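You operate a simulated robot arm through the tools that you are given. There is no shell and no other tool. Be economical: measure what you need, move in short steps, check, and stop when the job is done.

The job below is to be done with a simulated two-armed robot. You get a single attempt, and the scene is never put back.

JOB
Unclamp the green frame, carry it to the frame rack in both hands and shoot the rack keeper.
Fine: side clamp backed off to its stop, toggle clamp up; fingers clear of both pads.
Where things are to end (x, y in the base frame): green frame within 0.02 m of [0.69, -0.34].

It is judged by the outcome, as a careful person would: the job done as asked, and still so three seconds after it is handed in. It fails if anything else is knocked over, pushed out of place, dropped, spilled or broken.

ROBOT AND FRAMES
Two 7-joint arms with two-finger parallel grippers on one trunk, on a base that drives. Base frame: it is fixed to the floor where the robot stands at the start and does not move with it; the origin is under the middle of the robot, x ahead of it, y to its left, z up; the surface under the hand at the start is at about z = 0.8. Readings come in m, degrees, newtons and seconds.
The left shoulder is at the start at [0.07, 0.134, 1.251], the right one opposite. With the tool pointing down near the work surface each hand reaches from about 0.1 to 0.62 m from the robot's upright axis, wherever it stands, measured 20 degrees to its own side. Places, roughly: frame rack top [0.7, -0.3, 0.8]; rack keeper [0.9, -0.3, 0.9]; side clamp [0.6, 0.2, 0.9]; toggle clamp [0.9, 0.2, 0.9]. Payload 1.57 kg a hand.
The tool frame of a hand sits at the grasp point between the pads (the TCP): z along the fingers, y along the line on which they close. The tips reach 0.03 m beyond it. The gripper opens to 0.08 m. The fingers are 0.017 m wide and 0.012 m thick; the gripper's body (0.04 by 0.082 m) begins 0.08 m behind the TCP.
Orientation is that of the tool frame in the base frame, as a unit quaternion [x, y, z, w]. With the fingers straight down and closing along the base's y, the tool's x points along the base's -x, its y along +y and its z along -z.

CONTROLS
- The arms move only by the tool step_arm. It takes "left_plan", "right_plan" or both (then of equal length, played together; a hand with none holds still); each is a list of rows, each a list of 7 numbers: the finger opening in cm, from 0 to 8, then the shift along the base's x, y, z in units of 25 mm (1.0 is 25 mm), then the turn, a rotation vector about the base's x, y, z in units of 8 degrees (1.0 is 8 degrees). In form: [[jaw, dx, dy, dz, rx, ry, rz], ...]. A call has 1 to 8 rows; each row shifts and turns the commanded pose from where the row before left it. A call with a number of a shift or a turn outside -1 to 1 is refused whole. A row lasts 0.2 s, in which the tool goes at most 0.05 m and 8.6 degrees; a call with a longer step from one row to the next is refused whole, and so is a gripper value outside its range. A pose out of reach is approached as far as the arm can. The call stops where the force on the tool passes 70 N (or 10 N more than at its start, if that is more) or the arm is blocked; 0.2 s more then pass. Each finger travels about 0.153 m/s and halts on what it meets, pressing with about 40 N; the grip force reading is that of the motor and also rises with nothing between the fingers. The clock runs only during rows and for 0.2 s after the last one: add rows that do not move to give the fingers time. The reply holds the time, the measured pose of the TCP, the force on the tool along the base axes, the opening and the grip force, in the units named above and with some noise, with the torque about the TCP (base axes, N m) and any sound that the robot's microphone picked up.
- Cameras (640 x 400 px; columns grow to the right, rows downward): "scene" is now at [0.1456, 0.0027, 1.483]; the picture's right is [0.04, -1.00, 0.00], its down [-0.67, -0.03, -0.74] and it looks along [0.74, 0.03, -0.67] (base axes); focal length 295 px, centre (320, 200). "left" rides on the left gripper at [0.072, 0.007, -0.122] in its tool frame; the picture's right is [-0.09, 1.00, 0.00], its down [-0.84, -0.08, -0.54] and it looks along [-0.54, -0.05, 0.84] (tool axes); focal length 238 px, centre (320, 200). "right" rides on the right gripper at [0.072, -0.007, -0.122] in its tool frame; the picture's right is [0.09, 1.00, 0.00], its down [-0.84, 0.08, -0.54] and it looks along [-0.54, 0.05, 0.84] (tool axes); focal length 238 px, centre (320, 200).
- get_image(camera): a new picture of that camera. No time passes.
- move_column(by): slides the trunk up (or, below 0, down) by that many m; the arms and the scene camera ride with it, the base frame stays. It gives what a move gives, with no picture.
- steer(legs): drives the robot by 1 to 6 legs, each [ahead, left, turn to the left] in m, m and degrees, along the robot's own axes; the way and the turn of a leg run together, so that a leg with both is an arc; at most 1.5 m and 180 degrees a leg. The arms and the cameras ride along, it lands a little off, and it stops where it bumps. It gives what a move gives.
- aim_head(pan, tilt): turns the head with the scene camera to pan (to the left, within 86 degrees either way) and tilt (down, from -29 to 69), counted from straight ahead of the robot. It gives what a move gives.
- measure_at(camera, pixels): there is no depth. For up to 12 entries [column, row, z] of the newest picture of that camera ("zoom" is the newest enlarged one), the place [x, y] in the base frame at which the ray of that pixel passes the height z, good to about 0.003 m, but the place of the scene camera against the robot may be out by one fixed shift of up to 0.025 m in any direction. No time passes.
- zoom(camera, box): a new picture of the part [left, top, right, bottom] of that camera's present view, enlarged. No time passes.
- finish_job(): hands the job in; it is judged then, once.

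Work in short steps. Measure before you move; look again where a grasp or a placing could have gone wrong, and mend it. You have 80 turns and 78 pictures in all, those below and enlarged ones among them. Open the grippers and draw the arms clear of the work before you hand the job in, unless the task says otherwise; then end with one line.

The tools are called as a command line: name --argument value ..., lists and objects as JSON in quotes. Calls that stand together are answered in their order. step_arm: Moves the arms, as the interface text tells. Its arguments: {"type":"object","properties":{"left_plan":{"type":"array"},"right_plan":{"type":"array"}},"required":[]} The other tools are called the same way: move_column (by) slides the trunk up or down; steer (legs) drives the base; aim_head (pan, tilt) turns the head that bears the scene camera; get_image (camera) takes a picture; measure_at (camera, pixels) gives the place at which the rays of pixels pass given heights; zoom (camera, box) takes an enlarged picture of a part of a camera's view; finish_job () hands the job in.

At the start:

```text
clock: 0.0
left_eef_pos: [0.4472, 0.1506, 1.1789]
left_ee_rot: [0.0, 1.0, 0.0, 0.0]
left_force: [-0.2, 0.6, 0.3]
left_ft_torque: [0.02, -0.02, -0.01]
left_gripper_width: 0.0798
left_finger_force: 0.0
right_eef_pos: [0.4034, -0.198, 1.0003]
right_ee_rot: [0.0, 1.0, 0.0, 0.0]
right_force: [-0.2, -0.2, -0.8]
right_ft_torque: [-0.02, -0.01, 0.0]
right_gripper_width: 0.0797
right_finger_force: 0.0
trunk travel left (down, up): [-0.825, 0.115]
robot x, y, heading: [0.0021, 0.0012, -0.2]
head pan, tilt: [2.6, 42.4]
```

scene: 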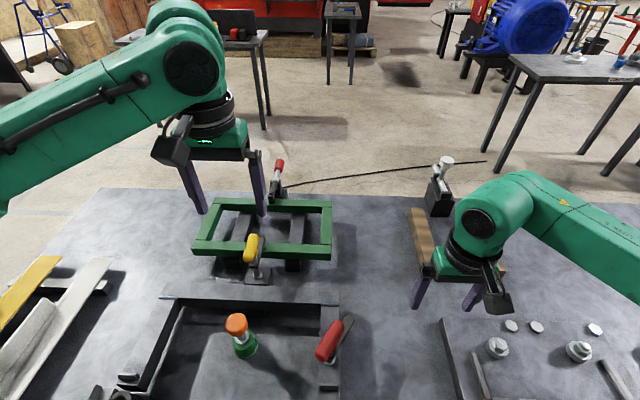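
right: 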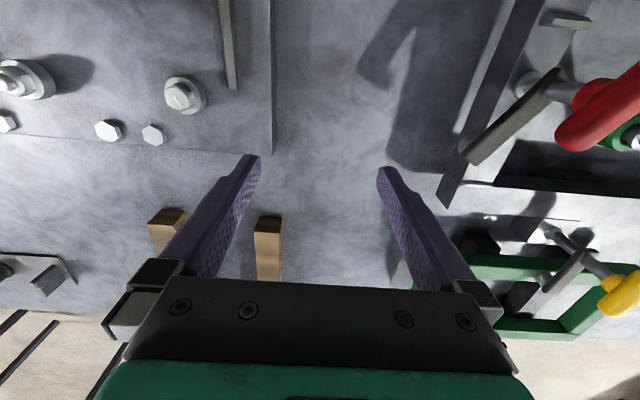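
left: 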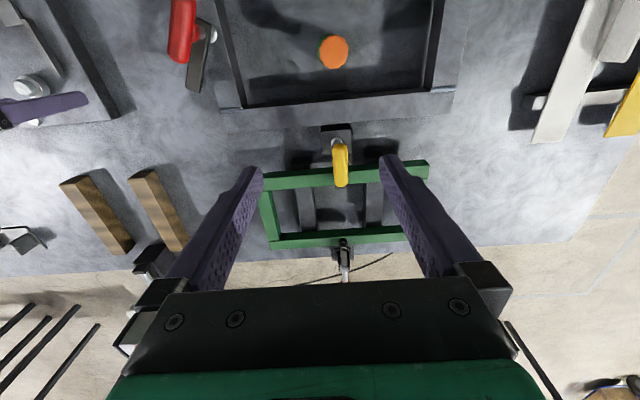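

The green frame sits around (265,230) in the scene picture, with a yellow-handled clamp at (252,250) and a red-handled one at (278,175). I'll enlarge both clamps and the rack.

zoom --camera "scene" --box '[180, 140, 360, 300]'

zoom --camera "scene" --box '[390, 140, 530, 300]'

zoom --camera "left" --box '[220, 100, 460, 300]'

```text
2.50 times, centred on (270, 220) of scene
```

zoom: 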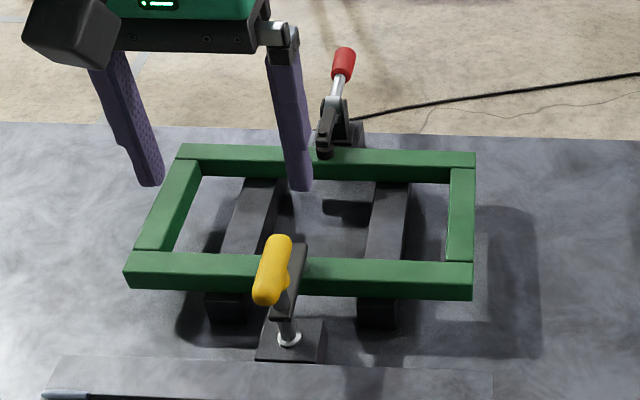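

```text
2.50 times, centred on (460, 220) of scene
```

zoom: 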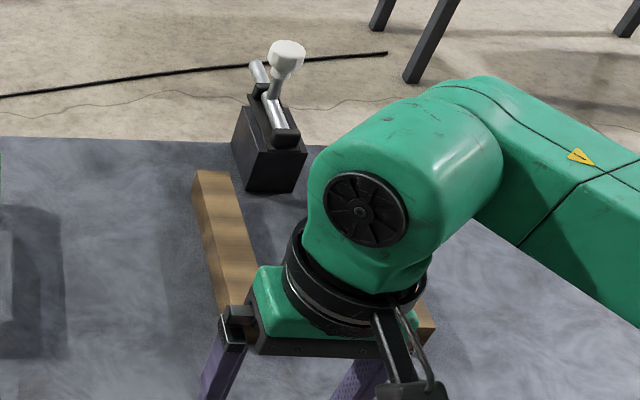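

```text
2.00 times, centred on (340, 200) of left
```

zoom: 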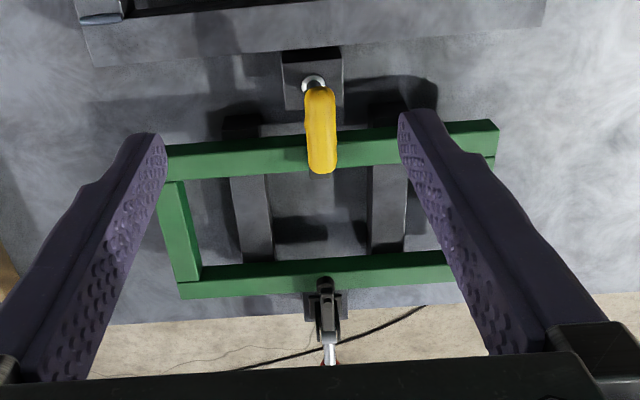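

I need a closer side view of both clamps. I move the left hand back and lower while pitching its fingers forward so its camera looks along the table, and pull the right hand back from the rack.

step_arm --left_plan '[[8, -1, 0.5, -0.5, 0, -1, 0], [8, -1, 0.5, -0.5, 0, -1, 0], [8, -1, 0.5, -0.5, 0, -1, 0], [8, -0.5, 0, -0.5, 0, -1, 0]]' --right_plan '[[8, -1, -0.5, 1, 0, 0, 0], [8, -1, -0.5, 1, 0, 0, 0], [8, -1, -0.5, 1, 0, 0, 0], [8, -1, 0, 1, 0, 0, 0]]'

get_image --camera "left"

get_image --camera "scene"

```text
clock: 1.0
left_eef_pos: [0.4054, 0.1812, 1.156]
left_ee_rot: [0.0, 0.983, -0.001, 0.185]
left_force: [-1.1, 0.3, -0.3]
left_ft_torque: [-0.01, 0.02, -0.01]
left_gripper_width: 0.08
left_finger_force: 0.0
left hand out of reach, approached as far as the arm can: row 3, 4
right_eef_pos: [0.3035, -0.236, 1.103]
right_ee_rot: [-0.001, 1.0, -0.001, 0.0]
right_force: [0.6, 0.3, -0.2]
right_ft_torque: [0.0, -0.03, -0.01]
right_gripper_width: 0.0801
right_finger_force: 0.1
trunk travel left (down, up): [-0.825, 0.115]
robot x, y, heading: [-0.0053, -0.004, -0.1]
head pan, tilt: [2.6, 42.4]
```

```text
71 pictures are left
```

left: 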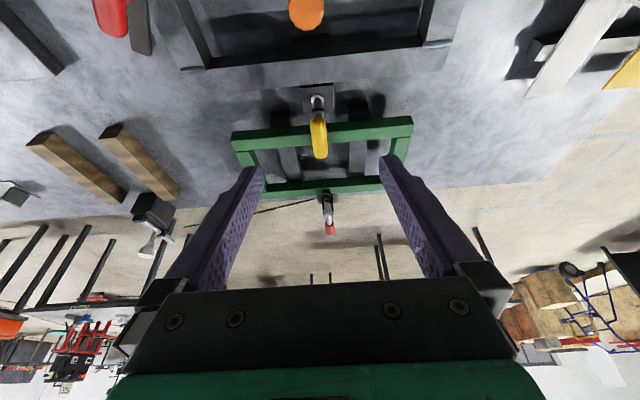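

```text
70 pictures are left
```

scene: 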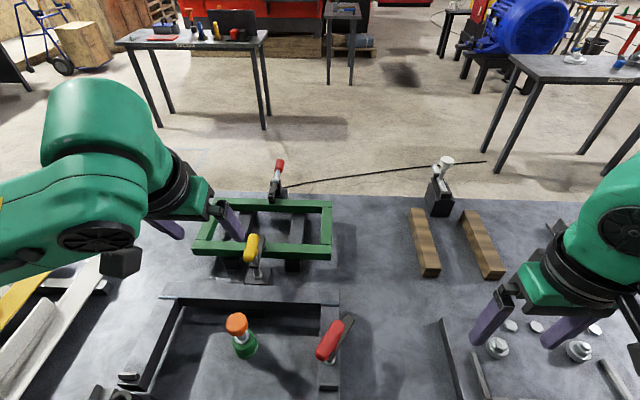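

The rack is now clear: two wooden bars at (425,240) and (482,245), with a keeper bolt and white knob at (440,185). I enlarge the clamps and the keeper.

zoom --camera "scene" --box '[220, 150, 320, 290]'

zoom --camera "scene" --box '[400, 145, 500, 285]'

zoom --camera "left" --box '[270, 70, 370, 250]'

zoom --camera "left" --box '[90, 110, 210, 270]'

```text
2.86 times, centred on (270, 220) of scene
```

zoom: 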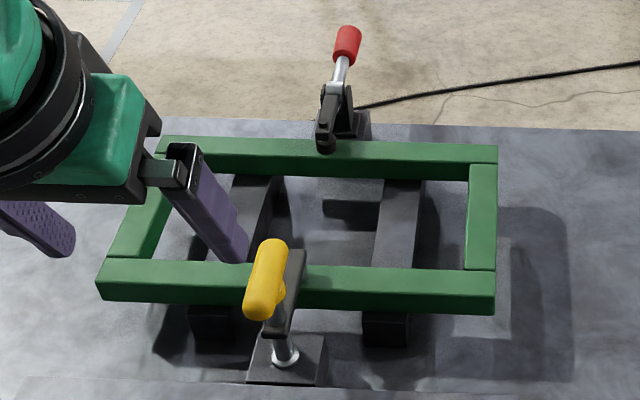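

```text
2.86 times, centred on (450, 215) of scene
```

zoom: 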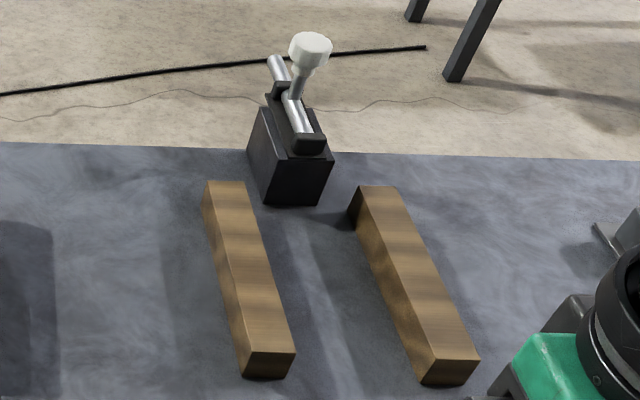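

```text
2.22 times, centred on (320, 160) of left
```

zoom: 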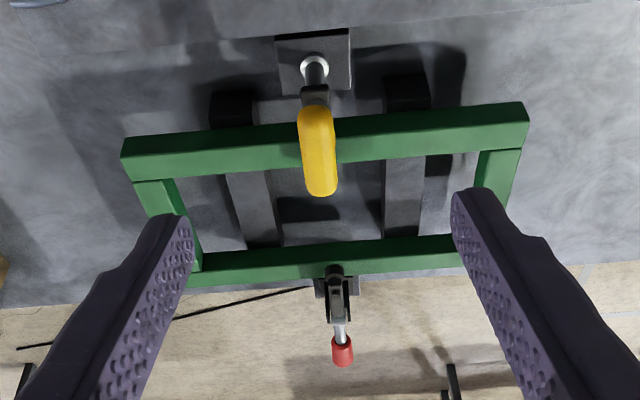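

```text
2.50 times, centred on (150, 190) of left
```

zoom: 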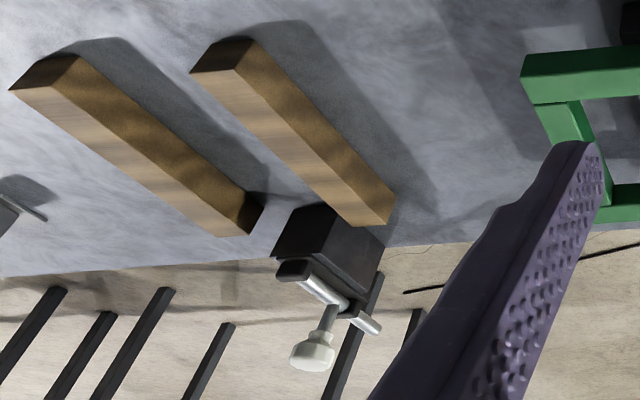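

The toggle and keeper at x≈0.9 are beyond reach, so I must drive; I look down to see where the table's near edge is.

aim_head --pan 0 --tilt 69

get_image --camera "scene"

```text
clock: 1.9
left_eef_pos: [0.4073, 0.1806, 1.1561]
left_ee_rot: [0.0, 0.983, 0.0, 0.184]
left_force: [0.3, 0.6, 0.0]
left_ft_torque: [0.01, 0.01, 0.0]
left_gripper_width: 0.08
left_finger_force: 0.1
right_eef_pos: [0.3049, -0.2356, 1.1007]
right_ee_rot: [0.0, 1.0, 0.0, -0.001]
right_force: [-0.2, -0.2, -0.8]
right_ft_torque: [-0.01, -0.04, 0.03]
right_gripper_width: 0.0798
right_finger_force: 0.0
trunk travel left (down, up): [-0.825, 0.115]
robot x, y, heading: [-0.0012, -0.0022, -0.2]
head pan, tilt: [0.0, 68.8]
```

```text
65 pictures are left
```

scene: 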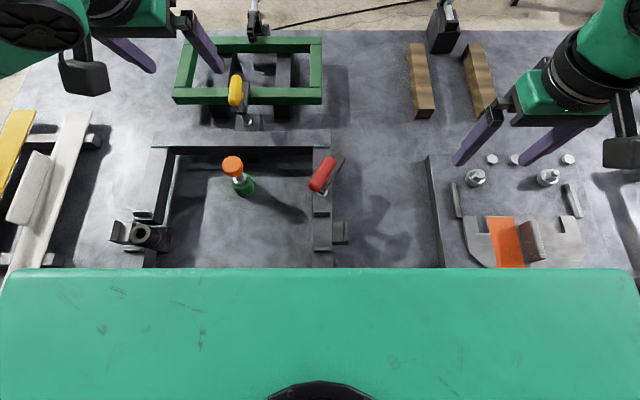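

The torso hides the near edge; I check it with the right hand camera, which sits behind the hand.

get_image --camera "right"

```text
64 pictures are left
```

right: 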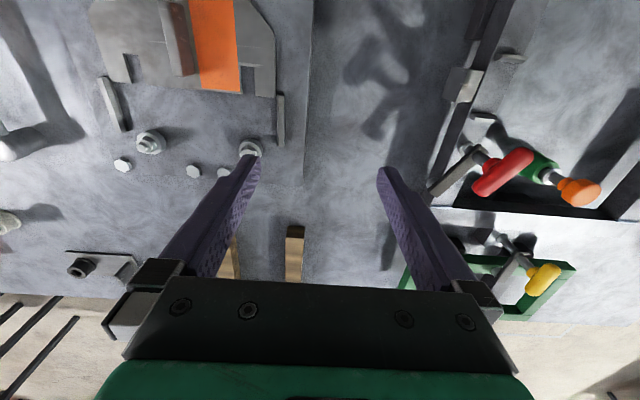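

The table runs to x≤0.18 at the top of this picture, right up to the robot. I tilt the right hand so its camera looks back to find the near edge before driving.

step_arm --right_plan '[[8, 0.5, 0, 0, 0, 1, 0], [8, 0.5, 0, 0, 0, 1, 0], [8, 0.5, 0, 0, 0, 1, 0], [8, 0.5, 0, 0, 0, 1, 0]]'

get_image --camera "right"

```text
clock: 2.9
left_eef_pos: [0.4081, 0.1817, 1.1545]
left_ee_rot: [0.001, 0.983, -0.001, 0.184]
left_force: [0.3, 0.2, -0.2]
left_ft_torque: [0.01, 0.03, 0.02]
left_gripper_width: 0.08
left_finger_force: 0.0
right_eef_pos: [0.3562, -0.2351, 1.1009]
right_ee_rot: [0.001, 0.961, 0.0, -0.277]
right_force: [-0.1, 0.3, 0.2]
right_ft_torque: [-0.04, 0.04, -0.01]
right_gripper_width: 0.0798
right_finger_force: 0.0
trunk travel left (down, up): [-0.825, 0.115]
robot x, y, heading: [-0.0002, -0.0012, 0.1]
head pan, tilt: [0.0, 68.8]
```

```text
63 pictures are left
```

right: 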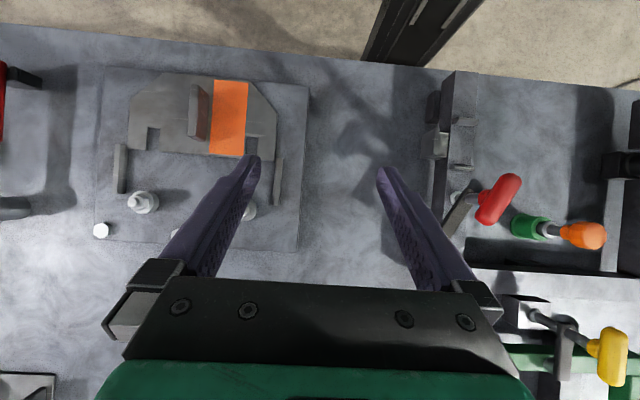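

The near edge is visible at row ~50-70 with the robot's column (380-480, 0-60) close by; I measure the edge.

measure_at --camera "right" --pixels '[[100, 33, 0.8], [350, 60, 0.8], [420, 68, 0.8], [375, 62, 0.6], [450, 20, 0.8], [600, 85, 0.8], [500, 0, 0.8], [375, 62, 0.75]]'

```text
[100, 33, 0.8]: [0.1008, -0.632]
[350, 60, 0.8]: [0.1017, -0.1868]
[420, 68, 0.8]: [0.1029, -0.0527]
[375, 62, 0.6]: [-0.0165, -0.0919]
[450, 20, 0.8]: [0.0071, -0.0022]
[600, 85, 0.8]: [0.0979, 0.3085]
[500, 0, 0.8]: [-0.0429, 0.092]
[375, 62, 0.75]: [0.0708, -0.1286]
```

The near edge is at x=0.10, right against the column, so I can't drive forward; the far side must be reached around the table. I survey the left flank and beyond with the head.

aim_head --pan 45 --tilt 35

get_image --camera "scene"

aim_head --pan -10 --tilt 22

get_image --camera "scene"

```text
clock: 4.0
left_eef_pos: [0.4054, 0.1805, 1.1557]
left_ee_rot: [-0.001, 0.983, 0.0, 0.185]
left_force: [0.1, -1.0, 0.8]
left_ft_torque: [-0.01, 0.03, -0.03]
left_gripper_width: 0.0799
left_finger_force: 0.2
right_eef_pos: [0.3532, -0.2372, 1.0996]
right_ee_rot: [0.001, 0.961, -0.001, -0.275]
right_force: [-0.3, -0.1, -0.1]
right_ft_torque: [0.0, -0.03, 0.01]
right_gripper_width: 0.0802
right_finger_force: 0.0
trunk travel left (down, up): [-0.825, 0.115]
robot x, y, heading: [-0.0012, -0.0038, -0.1]
head pan, tilt: [45.0, 35.0]
```

```text
62 pictures are left
```

scene: 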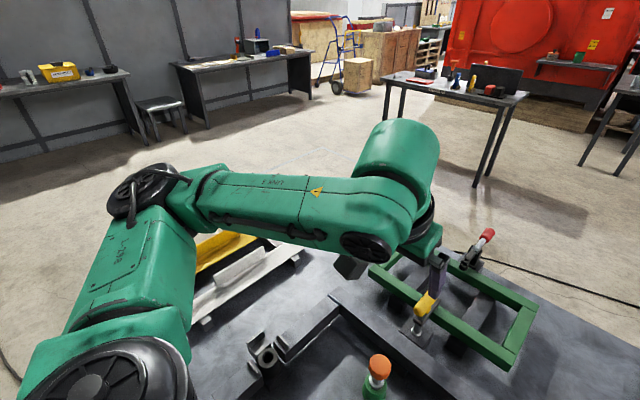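

```text
clock: 5.3
left_eef_pos: [0.4062, 0.1811, 1.1553]
left_ee_rot: [0.0, 0.983, -0.001, 0.185]
left_force: [0.9, 0.4, -0.3]
left_ft_torque: [0.02, -0.01, 0.01]
left_gripper_width: 0.0799
left_finger_force: 0.1
right_eef_pos: [0.3524, -0.2351, 1.1011]
right_ee_rot: [0.0, 0.961, 0.0, -0.276]
right_force: [-0.3, 1.2, 0.0]
right_ft_torque: [-0.03, -0.01, 0.0]
right_gripper_width: 0.08
right_finger_force: 0.1
trunk travel left (down, up): [-0.825, 0.115]
robot x, y, heading: [-0.0, -0.0009, -0.1]
head pan, tilt: [-10.0, 22.0]
```

```text
61 pictures are left
```

scene: 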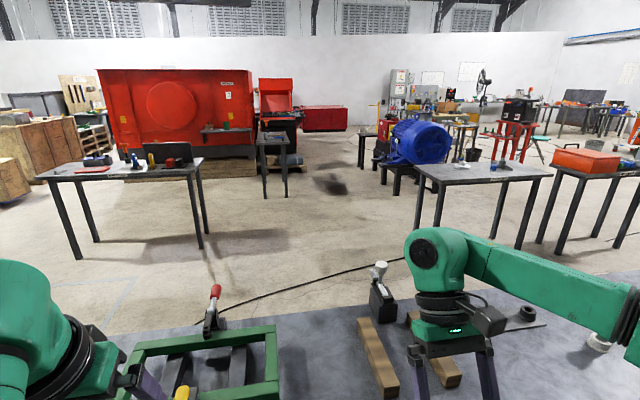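

There is open floor on the far side; I measure floor points of the nearby tables' legs and of the far table edge.

measure_at --camera "scene" --pixels '[[80, 258, 0], [200, 247, 0], [517, 250, 0], [412, 240, 0], [225, 320, 0.8], [470, 290, 0.8], [600, 275, 0.8], [140, 333, 0.8], [280, 290, 0], [400, 260, 0]]'

```text
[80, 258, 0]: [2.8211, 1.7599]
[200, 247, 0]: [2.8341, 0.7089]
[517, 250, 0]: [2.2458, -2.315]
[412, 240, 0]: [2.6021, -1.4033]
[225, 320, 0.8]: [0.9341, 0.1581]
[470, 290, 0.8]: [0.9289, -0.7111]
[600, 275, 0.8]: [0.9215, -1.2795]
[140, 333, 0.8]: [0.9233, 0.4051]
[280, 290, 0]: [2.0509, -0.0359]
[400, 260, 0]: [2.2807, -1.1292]
```

There is enough room (far edge x≈0.93, next legs at x≈2.8). Before driving round, I inspect the side clamp closely from here: left hand back to vertical and lower, at y≈0.26.

step_arm --left_plan '[[8, 0, 0.5, 0, 0, 1, 0], [8, 0, 0.5, -1, 0, 1, 0], [8, 0, 0.5, -1, 0, 0.67, 0], [8, 0, 0.5, -1, 0, 0, 0], [8, 0, 0.5, -1, 0, 0, 0], [8, 0, 0, -0.6, 0, 0, 0]]' --right_plan '[[8, -0.5, 0, 0, 0, -1, 0], [8, -0.5, 0, 0, 0, -1, 0], [8, -0.5, 0, 0, 0, -1, 0], [8, -0.5, 0, 0, 0, -1, 0], [8, 0, 0, 0, 0, 0, 0], [8, 0, 0, 0, 0, 0, 0]]'

get_image --camera "left"

```text
clock: 6.7
left_eef_pos: [0.4074, 0.2429, 1.0386]
left_ee_rot: [0.0, 1.0, 0.0, -0.001]
left_force: [1.0, 0.0, 0.3]
left_ft_torque: [0.01, -0.01, 0.02]
left_gripper_width: 0.0802
left_finger_force: 0.1
right_eef_pos: [0.3042, -0.2354, 1.099]
right_ee_rot: [0.0, 1.0, -0.001, 0.0]
right_force: [0.6, 0.6, 0.3]
right_ft_torque: [-0.03, -0.02, 0.0]
right_gripper_width: 0.0801
right_finger_force: 0.1
trunk travel left (down, up): [-0.825, 0.115]
robot x, y, heading: [0.0018, 0.0, -0.1]
head pan, tilt: [-10.0, 22.0]
```

```text
60 pictures are left
```

left: 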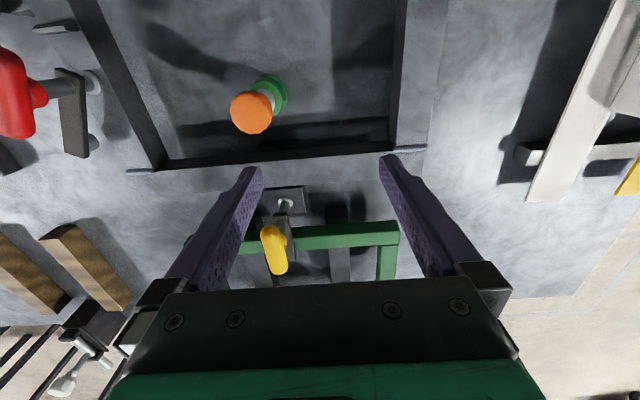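

Enlarging the side clamp at (275,235), and the similar red fitting at (40,100) for its build.

zoom --camera "left" --box '[230, 170, 340, 290]'

zoom --camera "right" --box '[420, 130, 620, 330]'

```text
3.33 times, centred on (285, 230) of left
```

zoom: 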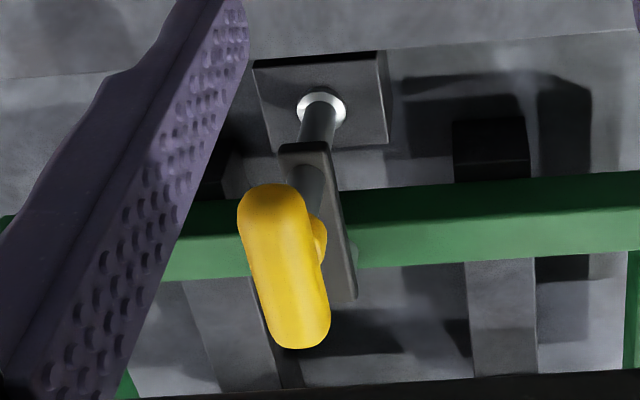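

```text
2.00 times, centred on (520, 230) of right
```

zoom: 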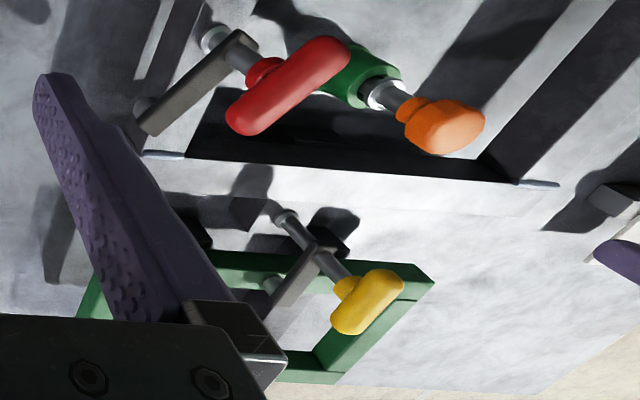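

The side clamp is a vertical screw with a bar whose pad bears on the near rail and a yellow T-handle on top. I triangulate the handle's centre from the left (274.5,250) and right (543.5,281) pictures, along with frame points.

measure_at --camera "left" --pixels '[[274.5, 250, 0.85], [274.5, 250, 0.9], [274.5, 250, 0.95], [268, 228, 0.93], [279, 272, 0.93], [285, 202, 0.81]]'

measure_at --camera "right" --pixels '[[543.5, 281, 0.85], [543.5, 281, 0.9], [543.5, 281, 0.95], [557, 267, 0.93], [529, 296, 0.93], [503, 237, 0.81]]'

```text
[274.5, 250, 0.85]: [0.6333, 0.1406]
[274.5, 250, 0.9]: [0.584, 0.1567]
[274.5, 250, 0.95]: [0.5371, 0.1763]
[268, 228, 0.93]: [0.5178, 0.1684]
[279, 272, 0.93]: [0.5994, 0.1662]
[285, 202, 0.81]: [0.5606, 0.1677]
```

```text
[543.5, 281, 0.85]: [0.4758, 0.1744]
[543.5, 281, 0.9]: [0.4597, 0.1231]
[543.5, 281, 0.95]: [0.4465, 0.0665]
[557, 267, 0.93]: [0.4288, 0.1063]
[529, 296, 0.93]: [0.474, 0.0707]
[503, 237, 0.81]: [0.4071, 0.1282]
```

The right readings belong to the older tilted picture; I measure in the newest zoom instead.

measure_at --camera "zoom" --pixels '[[367, 302, 0.85], [367, 302, 0.9], [367, 302, 0.95], [395, 275, 0.93], [340, 330, 0.93], [286, 214, 0.81], [325, 248, 0.88], [432, 281, 0.87], [335, 380, 0.87], [98, 272, 0.87]]'

```text
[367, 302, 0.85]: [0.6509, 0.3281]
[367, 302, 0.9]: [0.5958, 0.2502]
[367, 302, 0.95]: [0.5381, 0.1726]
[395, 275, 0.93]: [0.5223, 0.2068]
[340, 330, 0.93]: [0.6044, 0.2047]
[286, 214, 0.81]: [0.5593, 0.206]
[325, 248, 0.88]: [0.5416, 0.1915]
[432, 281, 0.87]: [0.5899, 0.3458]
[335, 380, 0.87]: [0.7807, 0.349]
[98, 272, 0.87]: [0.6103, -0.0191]
```

The two views agree: handle centre ≈ (0.538, 0.175, 0.95), lying along x (0.50–0.58), over the screw axis. I bring the open left hand over it at present height, then look.

step_arm --left_plan '[[8, 1, -0.55, 0, 0, 0, 0], [8, 1, -0.55, 0, 0, 0, 0], [8, 1, -0.55, 0, 0, 0, 0], [8, 1, -0.55, 0, 0, 0, 0], [8, 1, -0.5, 0, 0, 0, 0], [8, 0.24, 0, 0, 0, 0, 0]]'

get_image --camera "left"

```text
clock: 8.1
left_eef_pos: [0.5362, 0.1773, 1.0432]
left_ee_rot: [0.0, 1.0, -0.001, 0.0]
left_force: [0.3, -0.2, 0.1]
left_ft_torque: [0.02, 0.0, 0.02]
left_gripper_width: 0.08
left_finger_force: 0.1
right_eef_pos: [0.3034, -0.2349, 1.0998]
right_ee_rot: [-0.001, 1.0, 0.0, -0.001]
right_force: [-0.1, 0.5, 0.6]
right_ft_torque: [-0.05, -0.01, 0.02]
right_gripper_width: 0.08
right_finger_force: 0.1
trunk travel left (down, up): [-0.825, 0.115]
robot x, y, heading: [0.0026, 0.0031, -0.1]
head pan, tilt: [-10.0, 22.0]
```

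```text
57 pictures are left
```

left: 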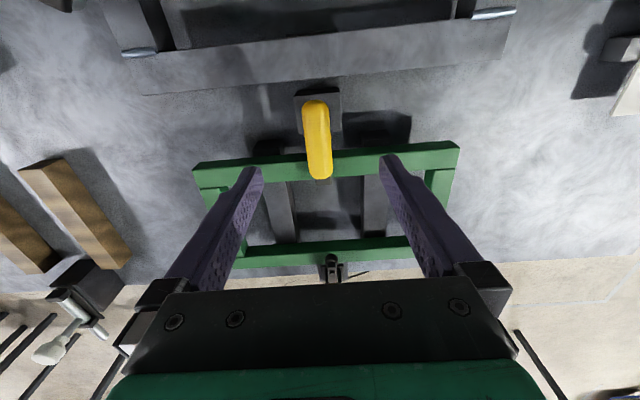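

The handle is at (317,140) midway between the fingers' line; I check its place at z=0.95 in this view, plus frame corners.

measure_at --camera "left" --pixels '[[317, 140, 0.95], [314, 102, 0.95], [321, 178, 0.95], [194, 165, 0.87], [459, 143, 0.87], [194, 165, 0.85], [459, 143, 0.85], [212, 267, 0.85], [320, 90, 0.82], [332, 262, 0.87]]'

```text
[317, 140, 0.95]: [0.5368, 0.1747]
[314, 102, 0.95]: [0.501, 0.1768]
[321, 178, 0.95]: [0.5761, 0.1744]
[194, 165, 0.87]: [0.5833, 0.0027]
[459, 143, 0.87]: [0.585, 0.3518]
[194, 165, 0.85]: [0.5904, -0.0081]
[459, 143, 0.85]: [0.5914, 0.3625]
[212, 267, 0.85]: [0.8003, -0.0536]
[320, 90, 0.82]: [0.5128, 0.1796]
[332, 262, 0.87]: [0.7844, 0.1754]
```

Handle centre confirmed at (0.537,0.175). I descend to z≈0.955 and close on it.

step_arm --left_plan '[[8, 0, -0.1, -1, 0, 0, 0], [8, 0, 0, -1, 0, 0, 0], [8, 0, 0, -1, 0, 0, 0], [8, 0, 0, -0.55, 0, 0, 0], [2, 0, 0, 0, 0, 0, 0], [1, 0, 0, 0, 0, 0, 0], [1, 0, 0, 0, 0, 0, 0]]'

zoom --camera "left" --box '[200, 60, 440, 300]'

```text
clock: 9.7
left_eef_pos: [0.5368, 0.1757, 0.9512]
left_ee_rot: [0.0, 1.0, 0.0, 0.0]
left_force: [0.6, 3.0, -0.1]
left_ft_torque: [0.26, -0.26, -0.01]
left_gripper_width: 0.024
left_finger_force: 36.4
right_eef_pos: [0.304, -0.2348, 1.0981]
right_ee_rot: [0.0, 1.0, 0.0, 0.0]
right_force: [-0.2, -0.8, 0.3]
right_ft_torque: [0.03, -0.01, 0.03]
right_gripper_width: 0.08
right_finger_force: 0.1
trunk travel left (down, up): [-0.825, 0.115]
robot x, y, heading: [0.0026, -0.0012, -0.2]
head pan, tilt: [-10.0, 22.0]
```

```text
1.67 times, centred on (320, 180) of left
```

zoom: 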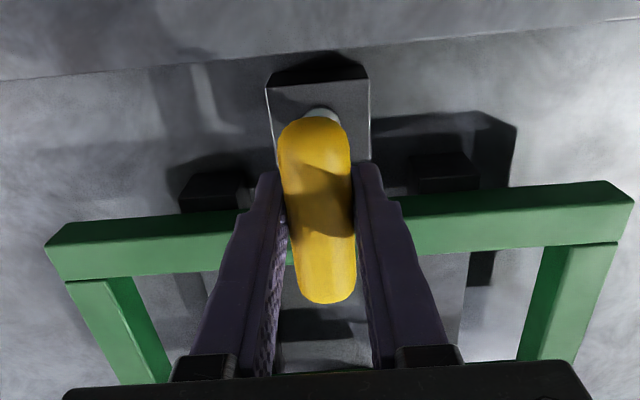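

Gripped (width 0.024, 36 N). I turn counter-clockwise 24° and read the torque.

step_arm --left_plan '[[1, 0, 0, 0, 0, 0, 1], [1, 0, 0, 0, 0, 0, 1], [1, 0, 0, 0, 0, 0, 1]]'

zoom --camera "left" --box '[200, 60, 440, 300]'

```text
clock: 10.5
left_eef_pos: [0.5382, 0.1754, 0.9523]
left_ee_rot: [-0.208, 0.978, -0.001, 0.0]
left_force: [3.5, 1.3, 0.2]
left_ft_torque: [0.1, -0.28, -0.06]
left_gripper_width: 0.0239
left_finger_force: 35.6
right_eef_pos: [0.304, -0.234, 1.0995]
right_ee_rot: [0.0, 1.0, 0.0, 0.0]
right_force: [0.0, -0.5, -1.0]
right_ft_torque: [0.03, -0.03, -0.03]
right_gripper_width: 0.08
right_finger_force: 0.1
trunk travel left (down, up): [-0.825, 0.115]
robot x, y, heading: [-0.0018, 0.0022, -0.0]
head pan, tilt: [-10.0, 22.0]
```

```text
1.67 times, centred on (320, 180) of left
```

zoom: 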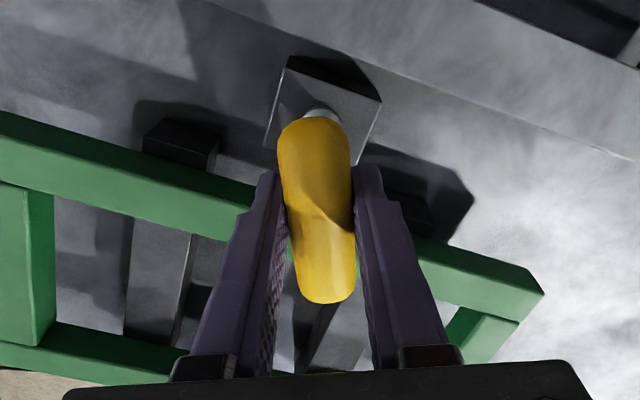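

It turns easily with little torque. I continue counter-clockwise.

step_arm --left_plan '[[1, 0, 0, 0, 0, 0, 1], [1, 0, 0, 0, 0, 0, 1], [1, 0, 0, 0, 0, 0, 1], [1, 0, 0, 0, 0, 0, 1], [1, 0, 0, 0, 0, 0, 1]]'

zoom --camera "left" --box '[200, 60, 440, 300]'

```text
clock: 11.7
left_eef_pos: [0.539, 0.1745, 0.9504]
left_ee_rot: [-0.53, 0.848, 0.0, -0.001]
left_force: [7.3, -1.0, 0.7]
left_ft_torque: [0.2, -0.43, -0.03]
left_gripper_width: 0.024
left_finger_force: 36.4
right_eef_pos: [0.3053, -0.2361, 1.0994]
right_ee_rot: [0.0, 1.0, 0.0, -0.001]
right_force: [-0.8, -0.5, -0.8]
right_ft_torque: [0.01, 0.02, 0.0]
right_gripper_width: 0.0796
right_finger_force: 0.1
trunk travel left (down, up): [-0.825, 0.115]
robot x, y, heading: [0.0016, 0.0045, -0.1]
head pan, tilt: [-10.0, 22.0]
```

```text
1.67 times, centred on (320, 180) of left
```

zoom: 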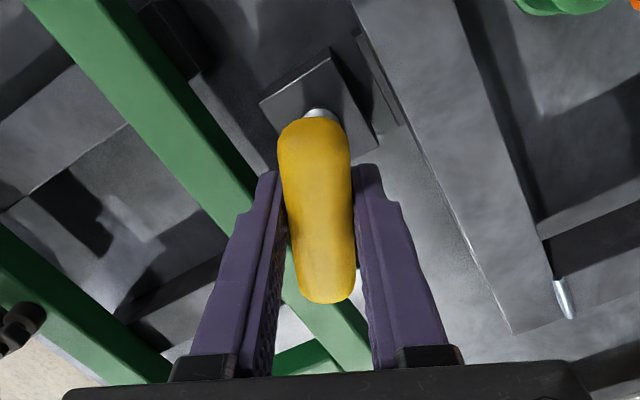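

64° turned with still little torque; no bar visible yet. I continue.

step_arm --left_plan '[[1, 0, 0, 0, 0, 0, 1], [1, 0, 0, 0, 0, 0, 1], [1, 0, 0, 0, 0, 0, 1], [1, 0, 0, 0, 0, 0, 1], [1, 0, 0, 0, 0, 0, 1]]'

get_image --camera "left"

```text
clock: 12.9
left_eef_pos: [0.5404, 0.1733, 0.951]
left_ee_rot: [0.788, -0.615, 0.001, 0.0]
left_force: [14.6, -2.7, 3.4]
left_ft_torque: [-0.83, -0.17, 0.0]
left_gripper_width: 0.024
left_finger_force: 35.7
right_eef_pos: [0.3074, -0.2359, 1.0984]
right_ee_rot: [0.001, 1.0, 0.001, -0.001]
right_force: [-0.1, -0.5, -0.2]
right_ft_torque: [0.02, 0.04, 0.02]
right_gripper_width: 0.0798
right_finger_force: 0.1
trunk travel left (down, up): [-0.825, 0.115]
robot x, y, heading: [0.0024, 0.0006, -0.1]
head pan, tilt: [-10.0, 22.0]
```

```text
53 pictures are left
```

left: 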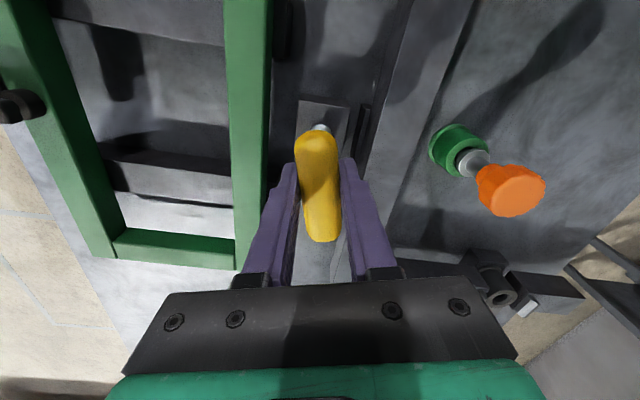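

About 104° turned; lateral force is building (off-axis grip), so I'll ease later. I check with the scene camera where the bar is.

aim_head --pan 10 --tilt 45

zoom --camera "scene" --box '[220, 100, 400, 260]'

```text
clock: 13.7
left_eef_pos: [0.5401, 0.1748, 0.9514]
left_ee_rot: [0.787, -0.616, 0.001, 0.0]
left_force: [18.8, -2.9, 10.2]
left_ft_torque: [-1.03, -0.04, -0.06]
left_gripper_width: 0.0239
left_finger_force: 36.0
right_eef_pos: [0.3064, -0.236, 1.0984]
right_ee_rot: [0.0, 1.0, 0.002, -0.002]
right_force: [-0.9, -0.1, 0.5]
right_ft_torque: [-0.04, 0.01, 0.05]
right_gripper_width: 0.08
right_finger_force: 0.0
trunk travel left (down, up): [-0.825, 0.115]
robot x, y, heading: [0.0019, 0.001, 0.0]
head pan, tilt: [10.0, 45.0]
```

```text
2.50 times, centred on (310, 180) of scene
```

zoom: 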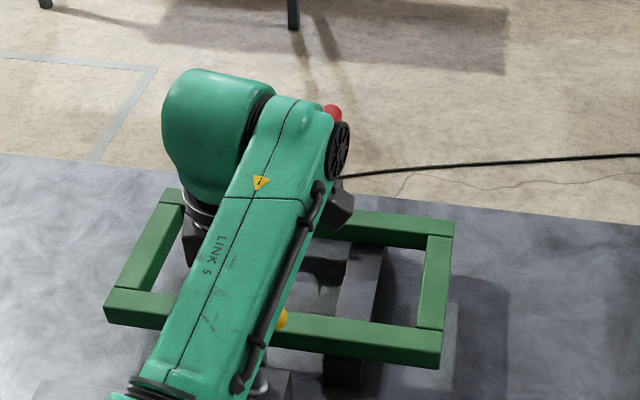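

The arm hides it, and a +z force of 10 N suggests the screw is rising. I release, rise, and unwind the wrist to look.

step_arm --left_plan '[[8, 0, 0, 0, 0, 0, 0], [8, 0, 0, 0, 0, 0, 0], [8, 0, 0, 1, 0, 0, 0], [8, 0, 0, 1, 0, 0, 0], [8, 0, 0, 1, 0, 0, -1], [8, 0, 0, 0.5, 0, 0, -1], [8, 0, 0, 0, 0, 0, -1], [8, 0, 0, 0, 0, 0, -1]]'

get_image --camera "left"

```text
clock: 15.5
left_eef_pos: [0.5427, 0.1741, 1.0375]
left_ee_rot: [-0.586, 0.81, 0.0, 0.001]
left_force: [-0.1, 0.6, -0.3]
left_ft_torque: [-0.01, -0.01, 0.03]
left_gripper_width: 0.0801
left_finger_force: 0.1
left hand out of reach, approached as far as the arm can: row 6
right_eef_pos: [0.3034, -0.2359, 1.0984]
right_ee_rot: [0.0, 1.0, 0.0, -0.001]
right_force: [-0.4, 0.3, -0.7]
right_ft_torque: [0.0, -0.04, 0.02]
right_gripper_width: 0.0798
right_finger_force: 0.0
trunk travel left (down, up): [-0.825, 0.115]
robot x, y, heading: [-0.0004, 0.0014, -0.2]
head pan, tilt: [10.0, 45.0]
```

```text
51 pictures are left
```

left: 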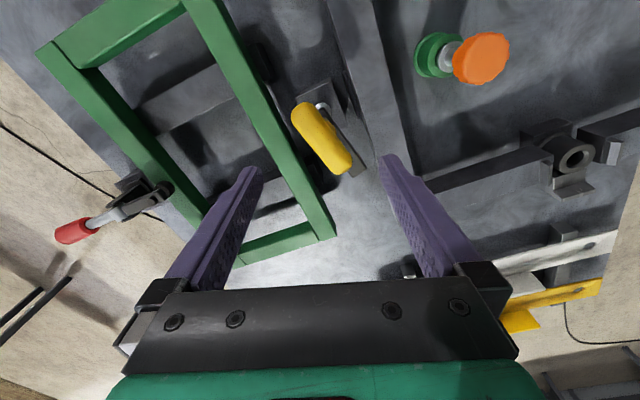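

The bar swung with the handle and is now off the rail, pointing left. I must make sure it is at its stop, so I enlarge this view of both clamps.

zoom --camera "left" --box '[260, 70, 400, 190]'

zoom --camera "left" --box '[40, 150, 200, 270]'

```text
3.33 times, centred on (330, 130) of left
```

zoom: 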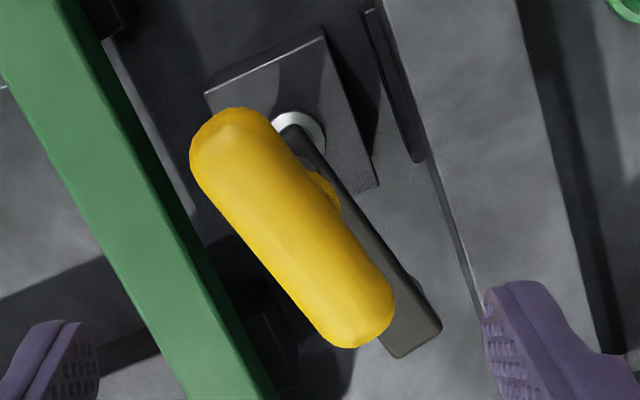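

```text
3.33 times, centred on (120, 210) of left
```

zoom: 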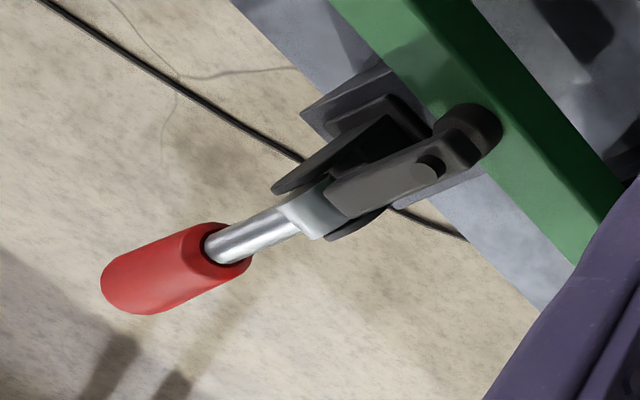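

I measure the handle's present place to regrip it and turn on to its stop.

measure_at --camera "left" --pixels '[[321.6, 138.4, 0.95], [303, 110.5, 0.95], [342, 167.5, 0.95], [319, 106, 0.83], [456, 330, 0.9]]'

```text
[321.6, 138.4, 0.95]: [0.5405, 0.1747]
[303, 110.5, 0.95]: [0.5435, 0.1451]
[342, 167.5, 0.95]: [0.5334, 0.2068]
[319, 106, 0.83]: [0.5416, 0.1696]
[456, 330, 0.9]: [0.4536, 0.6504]
```

Handle now at ≈100° about (0.541,0.175). I regrip with the hand aligned to it and turn on to feel for the stop.

step_arm --left_plan '[[8, 0, 0, 0, 0, 0, 1], [8, 0, 0, 0, 0, 0, 1], [8, -0.08, 0, -0.5, 0, 0, 1], [8, 0, 0, -1, 0, 0, 0.4], [8, 0, 0, -1, 0, 0, 0], [8, 0, 0, -1, 0, 0, 0], [1, 0, 0, 0, 0, 0, 0], [1, 0, 0, 0, 0, 0, 0]]'

step_arm --left_plan '[[1, 0, 0, 0, 0, 0, 0], [1, 0, 0, 0, 0, 0, 0.6], [1, 0, 0, 0, 0, 0, 0.6], [1, 0, 0, 0, 0, 0, 0.6]]'

```text
clock: 17.3
left_eef_pos: [0.5389, 0.179, 0.9508]
left_ee_rot: [0.763, -0.646, 0.001, -0.002]
left_force: [-4.3, -0.8, 2.5]
left_ft_torque: [-1.16, 0.42, 0.01]
left_gripper_width: 0.0237
left_finger_force: 35.9
right_eef_pos: [0.3036, -0.2355, 1.099]
right_ee_rot: [0.0, 1.0, 0.001, 0.002]
right_force: [0.5, -1.0, 0.1]
right_ft_torque: [0.01, 0.0, 0.0]
right_gripper_width: 0.0801
right_finger_force: 0.1
trunk travel left (down, up): [-0.825, 0.115]
robot x, y, heading: [0.0008, -0.0019, 0.0]
head pan, tilt: [10.0, 45.0]
```

```text
clock: 18.3
left_eef_pos: [0.5385, 0.1799, 0.9497]
left_ee_rot: [0.839, -0.544, -0.004, -0.005]
left_force: [-5.6, -14.2, 4.9]
left_ft_torque: [0.83, 0.78, -0.01]
left_gripper_width: 0.0242
left_finger_force: 36.1
right_eef_pos: [0.3011, -0.2405, 1.0985]
right_ee_rot: [0.0, 1.0, 0.001, 0.001]
right_force: [-0.1, 0.1, 0.5]
right_ft_torque: [-0.02, 0.03, -0.01]
right_gripper_width: 0.0801
right_finger_force: 0.1
trunk travel left (down, up): [-0.825, 0.115]
robot x, y, heading: [-0.0009, -0.0015, 0.2]
head pan, tilt: [10.0, 45.0]
```

It still turned (114°) without a torque about z. I go on another 16°.

step_arm --left_plan '[[1, 0, 0, 0, 0, 0, 0.7], [1, 0, 0, 0, 0, 0, 0.7], [1, 0, 0, 0, 0, 0, 0.7], [1, 0, 0, 0, 0, 0, 0]]'

get_image --camera "left"

```text
clock: 19.3
left_eef_pos: [0.5371, 0.1791, 0.949]
left_ee_rot: [0.91, -0.415, -0.003, -0.002]
left_force: [-22.5, -17.9, -19.6]
left_ft_torque: [0.56, 0.27, -0.07]
left_gripper_width: 0.0236
left_finger_force: 35.8
right_eef_pos: [0.3017, -0.2389, 1.0997]
right_ee_rot: [0.001, 1.0, 0.001, 0.001]
right_force: [0.1, 1.1, 0.2]
right_ft_torque: [-0.01, 0.02, -0.02]
right_gripper_width: 0.08
right_finger_force: 0.2
trunk travel left (down, up): [-0.825, 0.115]
robot x, y, heading: [-0.0024, 0.0027, 0.1]
head pan, tilt: [10.0, 45.0]
```

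```text
48 pictures are left
```

left: 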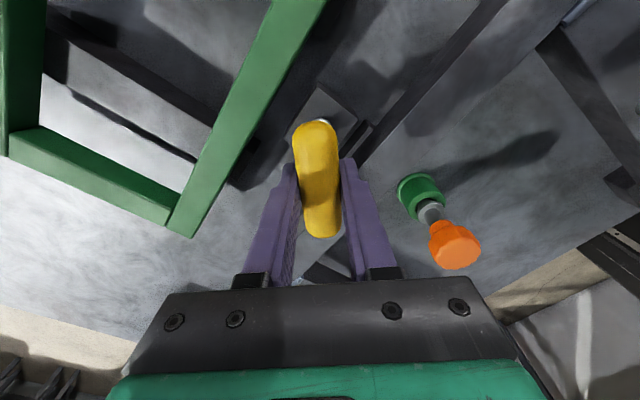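

The handle still follows (131°) but side loads grow from my off-axis grip. I release, rise, and measure again.

step_arm --left_plan '[[8, 0, 0, 0, 0, 0, 0], [8, 0, 0, 0, 0, 0, 0], [8, 0, 0, 1, 0, 0, 0], [8, 0, 0, 1, 0, 0, 0], [8, 0, 0, 1, 0, 0, 0], [8, 0, 0, 0.5, 0, 0, 0]]'

get_image --camera "left"

```text
clock: 20.7
left_eef_pos: [0.5425, 0.1733, 1.0369]
left_ee_rot: [0.908, -0.419, 0.0, 0.002]
left_force: [1.1, 0.8, 0.3]
left_ft_torque: [-0.03, 0.02, 0.03]
left_gripper_width: 0.08
left_finger_force: 0.2
right_eef_pos: [0.3038, -0.2356, 1.0986]
right_ee_rot: [0.0, 1.0, 0.001, 0.0]
right_force: [-0.2, 0.1, -1.1]
right_ft_torque: [0.01, -0.04, -0.01]
right_gripper_width: 0.0799
right_finger_force: 0.1
trunk travel left (down, up): [-0.825, 0.115]
robot x, y, heading: [0.0002, 0.0007, -0.0]
head pan, tilt: [10.0, 45.0]
```

```text
47 pictures are left
```

left: 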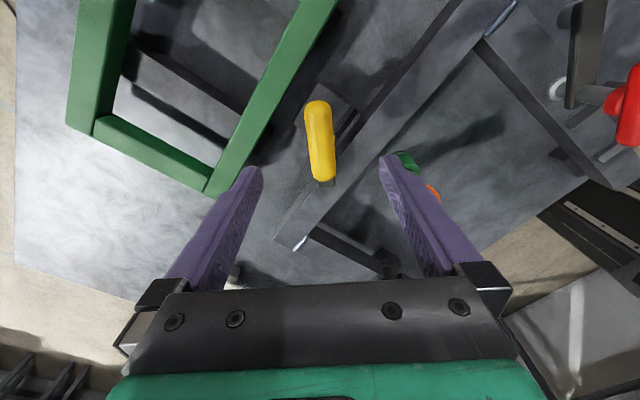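

measure_at --camera "left" --pixels '[[319.5, 141, 0.95], [315, 104, 0.95], [324, 178, 0.95]]'

zoom --camera "left" --box '[260, 80, 400, 200]'

```text
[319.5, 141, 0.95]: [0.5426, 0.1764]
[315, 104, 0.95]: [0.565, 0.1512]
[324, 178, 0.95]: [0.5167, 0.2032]
```

```text
3.33 times, centred on (330, 140) of left
```

zoom: 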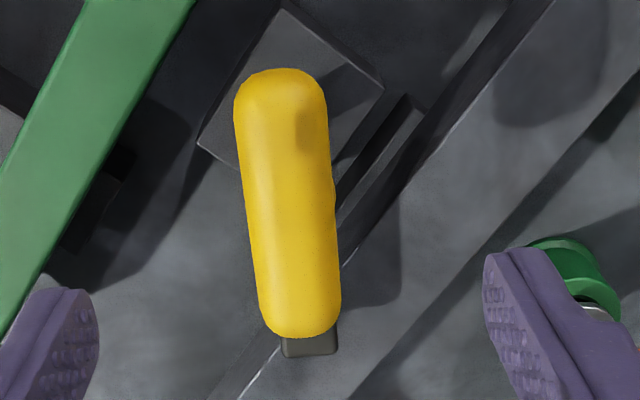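

The handle turned fully with me (133°, centre ≈(0.541,0.176)); no stop yet. I regrip centred and continue.

step_arm --left_plan '[[8, -0.05, 0.1, -0.5, 0, 0, 0.2], [8, 0, 0, -1, 0, 0, 0], [8, 0, 0, -1, 0, 0, 0], [8, 0, 0, -0.95, 0, 0, 0], [1, 0, 0, 0, 0, 0, 0], [1, 0, 0, 0, 0, 0, 0], [1, 0, 0, 0, 0, 0, 0]]'

step_arm --left_plan '[[1, 0, 0, 0, 0, 0, 0.8], [1, 0, 0, 0, 0, 0, 0.8], [1, 0, 0, 0, 0, 0, 0.8], [1, 0, 0, 0, 0, 0, 0.8], [1, 0, 0, 0, 0, 0, 0]]'

```text
clock: 22.3
left_eef_pos: [0.537, 0.1794, 0.9526]
left_ee_rot: [0.914, -0.405, -0.001, -0.004]
left_force: [-12.9, -15.5, 2.2]
left_ft_torque: [-0.96, 0.57, -0.05]
left_gripper_width: 0.0237
left_finger_force: 35.9
right_eef_pos: [0.2995, -0.2393, 1.0982]
right_ee_rot: [0.0, 1.0, 0.001, 0.002]
right_force: [0.6, -0.2, -0.2]
right_ft_torque: [-0.01, -0.01, 0.0]
right_gripper_width: 0.0801
right_finger_force: 0.0
trunk travel left (down, up): [-0.825, 0.115]
robot x, y, heading: [0.0005, 0.001, 0.1]
head pan, tilt: [10.0, 45.0]
```

```text
clock: 23.5
left_eef_pos: [0.5344, 0.1789, 0.9523]
left_ee_rot: [0.982, -0.19, -0.001, -0.005]
left_force: [-22.9, -25.5, -3.4]
left_ft_torque: [-0.24, 0.34, -1.04]
left_gripper_width: 0.0263
left_finger_force: 37.0
right_eef_pos: [0.299, -0.242, 1.0975]
right_ee_rot: [0.0, 1.0, 0.002, 0.003]
right_force: [0.4, -0.3, -0.1]
right_ft_torque: [-0.01, 0.02, 0.01]
right_gripper_width: 0.0803
right_finger_force: 0.0
trunk travel left (down, up): [-0.825, 0.115]
robot x, y, heading: [-0.0011, 0.0001, -0.0]
head pan, tilt: [10.0, 45.0]
```

Now a torque of −1.04 N·m about z and the jaw spread to 0.026: the stop is reached. I open, rise and check.

step_arm --left_plan '[[8, 0, 0, 0, 0, 0, 0], [8, 0, 0, 0, 0, 0, 0], [8, 0, 0, 1, 0, 0, 0], [8, 0, 0, 1, 0, 0, 0], [8, 0, 0, 1, 0, 0, 0], [8, 0, 0, 1, 0, 0, 0]]'

get_image --camera "left"

```text
clock: 24.9
left_eef_pos: [0.5467, 0.1782, 1.0479]
left_ee_rot: [0.981, -0.196, -0.001, 0.001]
left_force: [0.6, 0.6, 0.4]
left_ft_torque: [0.0, 0.01, 0.02]
left_gripper_width: 0.0803
left_finger_force: 0.1
left hand out of reach, approached as far as the arm can: row 6
right_eef_pos: [0.3039, -0.2352, 1.1011]
right_ee_rot: [0.0, 1.0, 0.0, 0.0]
right_force: [-0.9, 1.2, 0.1]
right_ft_torque: [0.04, 0.01, 0.01]
right_gripper_width: 0.0801
right_finger_force: 0.2
trunk travel left (down, up): [-0.825, 0.115]
robot x, y, heading: [-0.001, 0.0002, 0.3]
head pan, tilt: [10.0, 45.0]
```

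```text
45 pictures are left
```

left: 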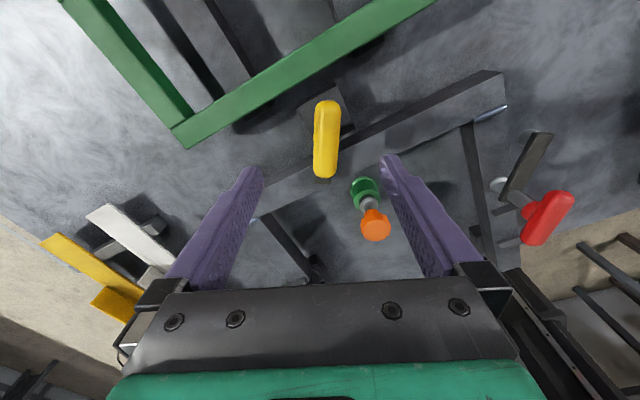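

measure_at --camera "left" --pixels '[[328, 102, 0.95], [325, 177, 0.95], [326.5, 140, 0.95]]'

```text
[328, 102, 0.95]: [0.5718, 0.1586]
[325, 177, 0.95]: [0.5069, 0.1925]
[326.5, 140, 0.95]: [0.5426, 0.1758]
```

Handle now at ≈152°, at its stop, bar well clear of the frame. I unwind the left wrist and draw the hand back before driving round the table.

step_arm --left_plan '[[8, -0.5, 0, 0.3, 0, 0, -1], [8, -0.5, 0, 0.3, 0, 0, -1], [8, -0.5, 0, 0.3, 0, 0, -1], [8, -0.5, 0, 0.3, 0, 0, -1], [8, -0.5, 0, 0.3, 0, 0, -1], [8, -0.5, 0, 0.3, 0, 0, -1], [8, -0.5, 0, 0.3, 0, 0, -1], [8, -0.5, 0, 0.3, 0, 0, -1]]'

step_arm --left_plan '[[8, 0, 0, 0, 0, 0, -1], [8, 0, 0, 0, 0, 0, -1], [8, 0, 0, 0, 0, 0, -1], [8, 0, 0, 0, 0, 0, -1], [8, 0, 0, 0, 0, 0, -1], [8, 0, 0, 0, 0, 0, -1], [8, 0, 0, 0, 0, 0, -1], [8, 0, 0, 0, 0, 0, -1]]'

step_arm --left_plan '[[8, 0, 0, 0, 0, 0, -1], [8, 0, 0, 0, 0, 0, -1], [8, 0, 0, 0, 0, 0, -1], [8, 0, 0, 0, 0, 0, -0.5]]'

```text
clock: 26.7
left_eef_pos: [0.544, 0.2142, 1.0678]
left_ee_rot: [0.728, -0.685, 0.001, 0.001]
left_force: [-0.1, -0.1, 0.9]
left_ft_torque: [0.0, -0.01, 0.01]
left_gripper_width: 0.0801
left_finger_force: 0.0
left hand out of reach, approached as far as the arm can: row 1, 2, 3, 4, 5, 6, 7, 8
right_eef_pos: [0.3045, -0.2356, 1.1002]
right_ee_rot: [0.0, 1.0, 0.001, -0.001]
right_force: [0.6, 0.3, 0.1]
right_ft_torque: [-0.03, -0.02, 0.02]
right_gripper_width: 0.0799
right_finger_force: 0.1
trunk travel left (down, up): [-0.825, 0.115]
robot x, y, heading: [-0.0037, -0.0019, -0.1]
head pan, tilt: [10.0, 45.0]
```

```text
clock: 28.5
left_eef_pos: [0.5439, 0.212, 1.0674]
left_ee_rot: [-0.254, 0.967, 0.0, 0.0]
left_force: [0.6, 0.1, -0.5]
left_ft_torque: [0.03, -0.04, 0.02]
left_gripper_width: 0.0801
left_finger_force: 0.0
right_eef_pos: [0.3036, -0.2365, 1.099]
right_ee_rot: [0.0, 1.0, 0.0, -0.001]
right_force: [0.6, 0.3, -0.2]
right_ft_torque: [-0.03, 0.01, -0.01]
right_gripper_width: 0.0801
right_finger_force: 0.0
trunk travel left (down, up): [-0.825, 0.115]
robot x, y, heading: [-0.0007, -0.0016, 0.0]
head pan, tilt: [10.0, 45.0]
```

```text
clock: 29.5
left_eef_pos: [0.5451, 0.2131, 1.069]
left_ee_rot: [-0.013, 1.0, -0.001, 0.0]
left_force: [1.1, 0.3, 0.1]
left_ft_torque: [0.0, 0.03, 0.03]
left_gripper_width: 0.08
left_finger_force: 0.2
right_eef_pos: [0.3036, -0.2351, 1.0989]
right_ee_rot: [0.0, 1.0, 0.001, 0.0]
right_force: [-0.1, -0.2, 0.1]
right_ft_torque: [-0.03, 0.02, 0.01]
right_gripper_width: 0.0801
right_finger_force: 0.0
trunk travel left (down, up): [-0.825, 0.115]
robot x, y, heading: [-0.0022, -0.0051, -0.1]
head pan, tilt: [10.0, 45.0]
```

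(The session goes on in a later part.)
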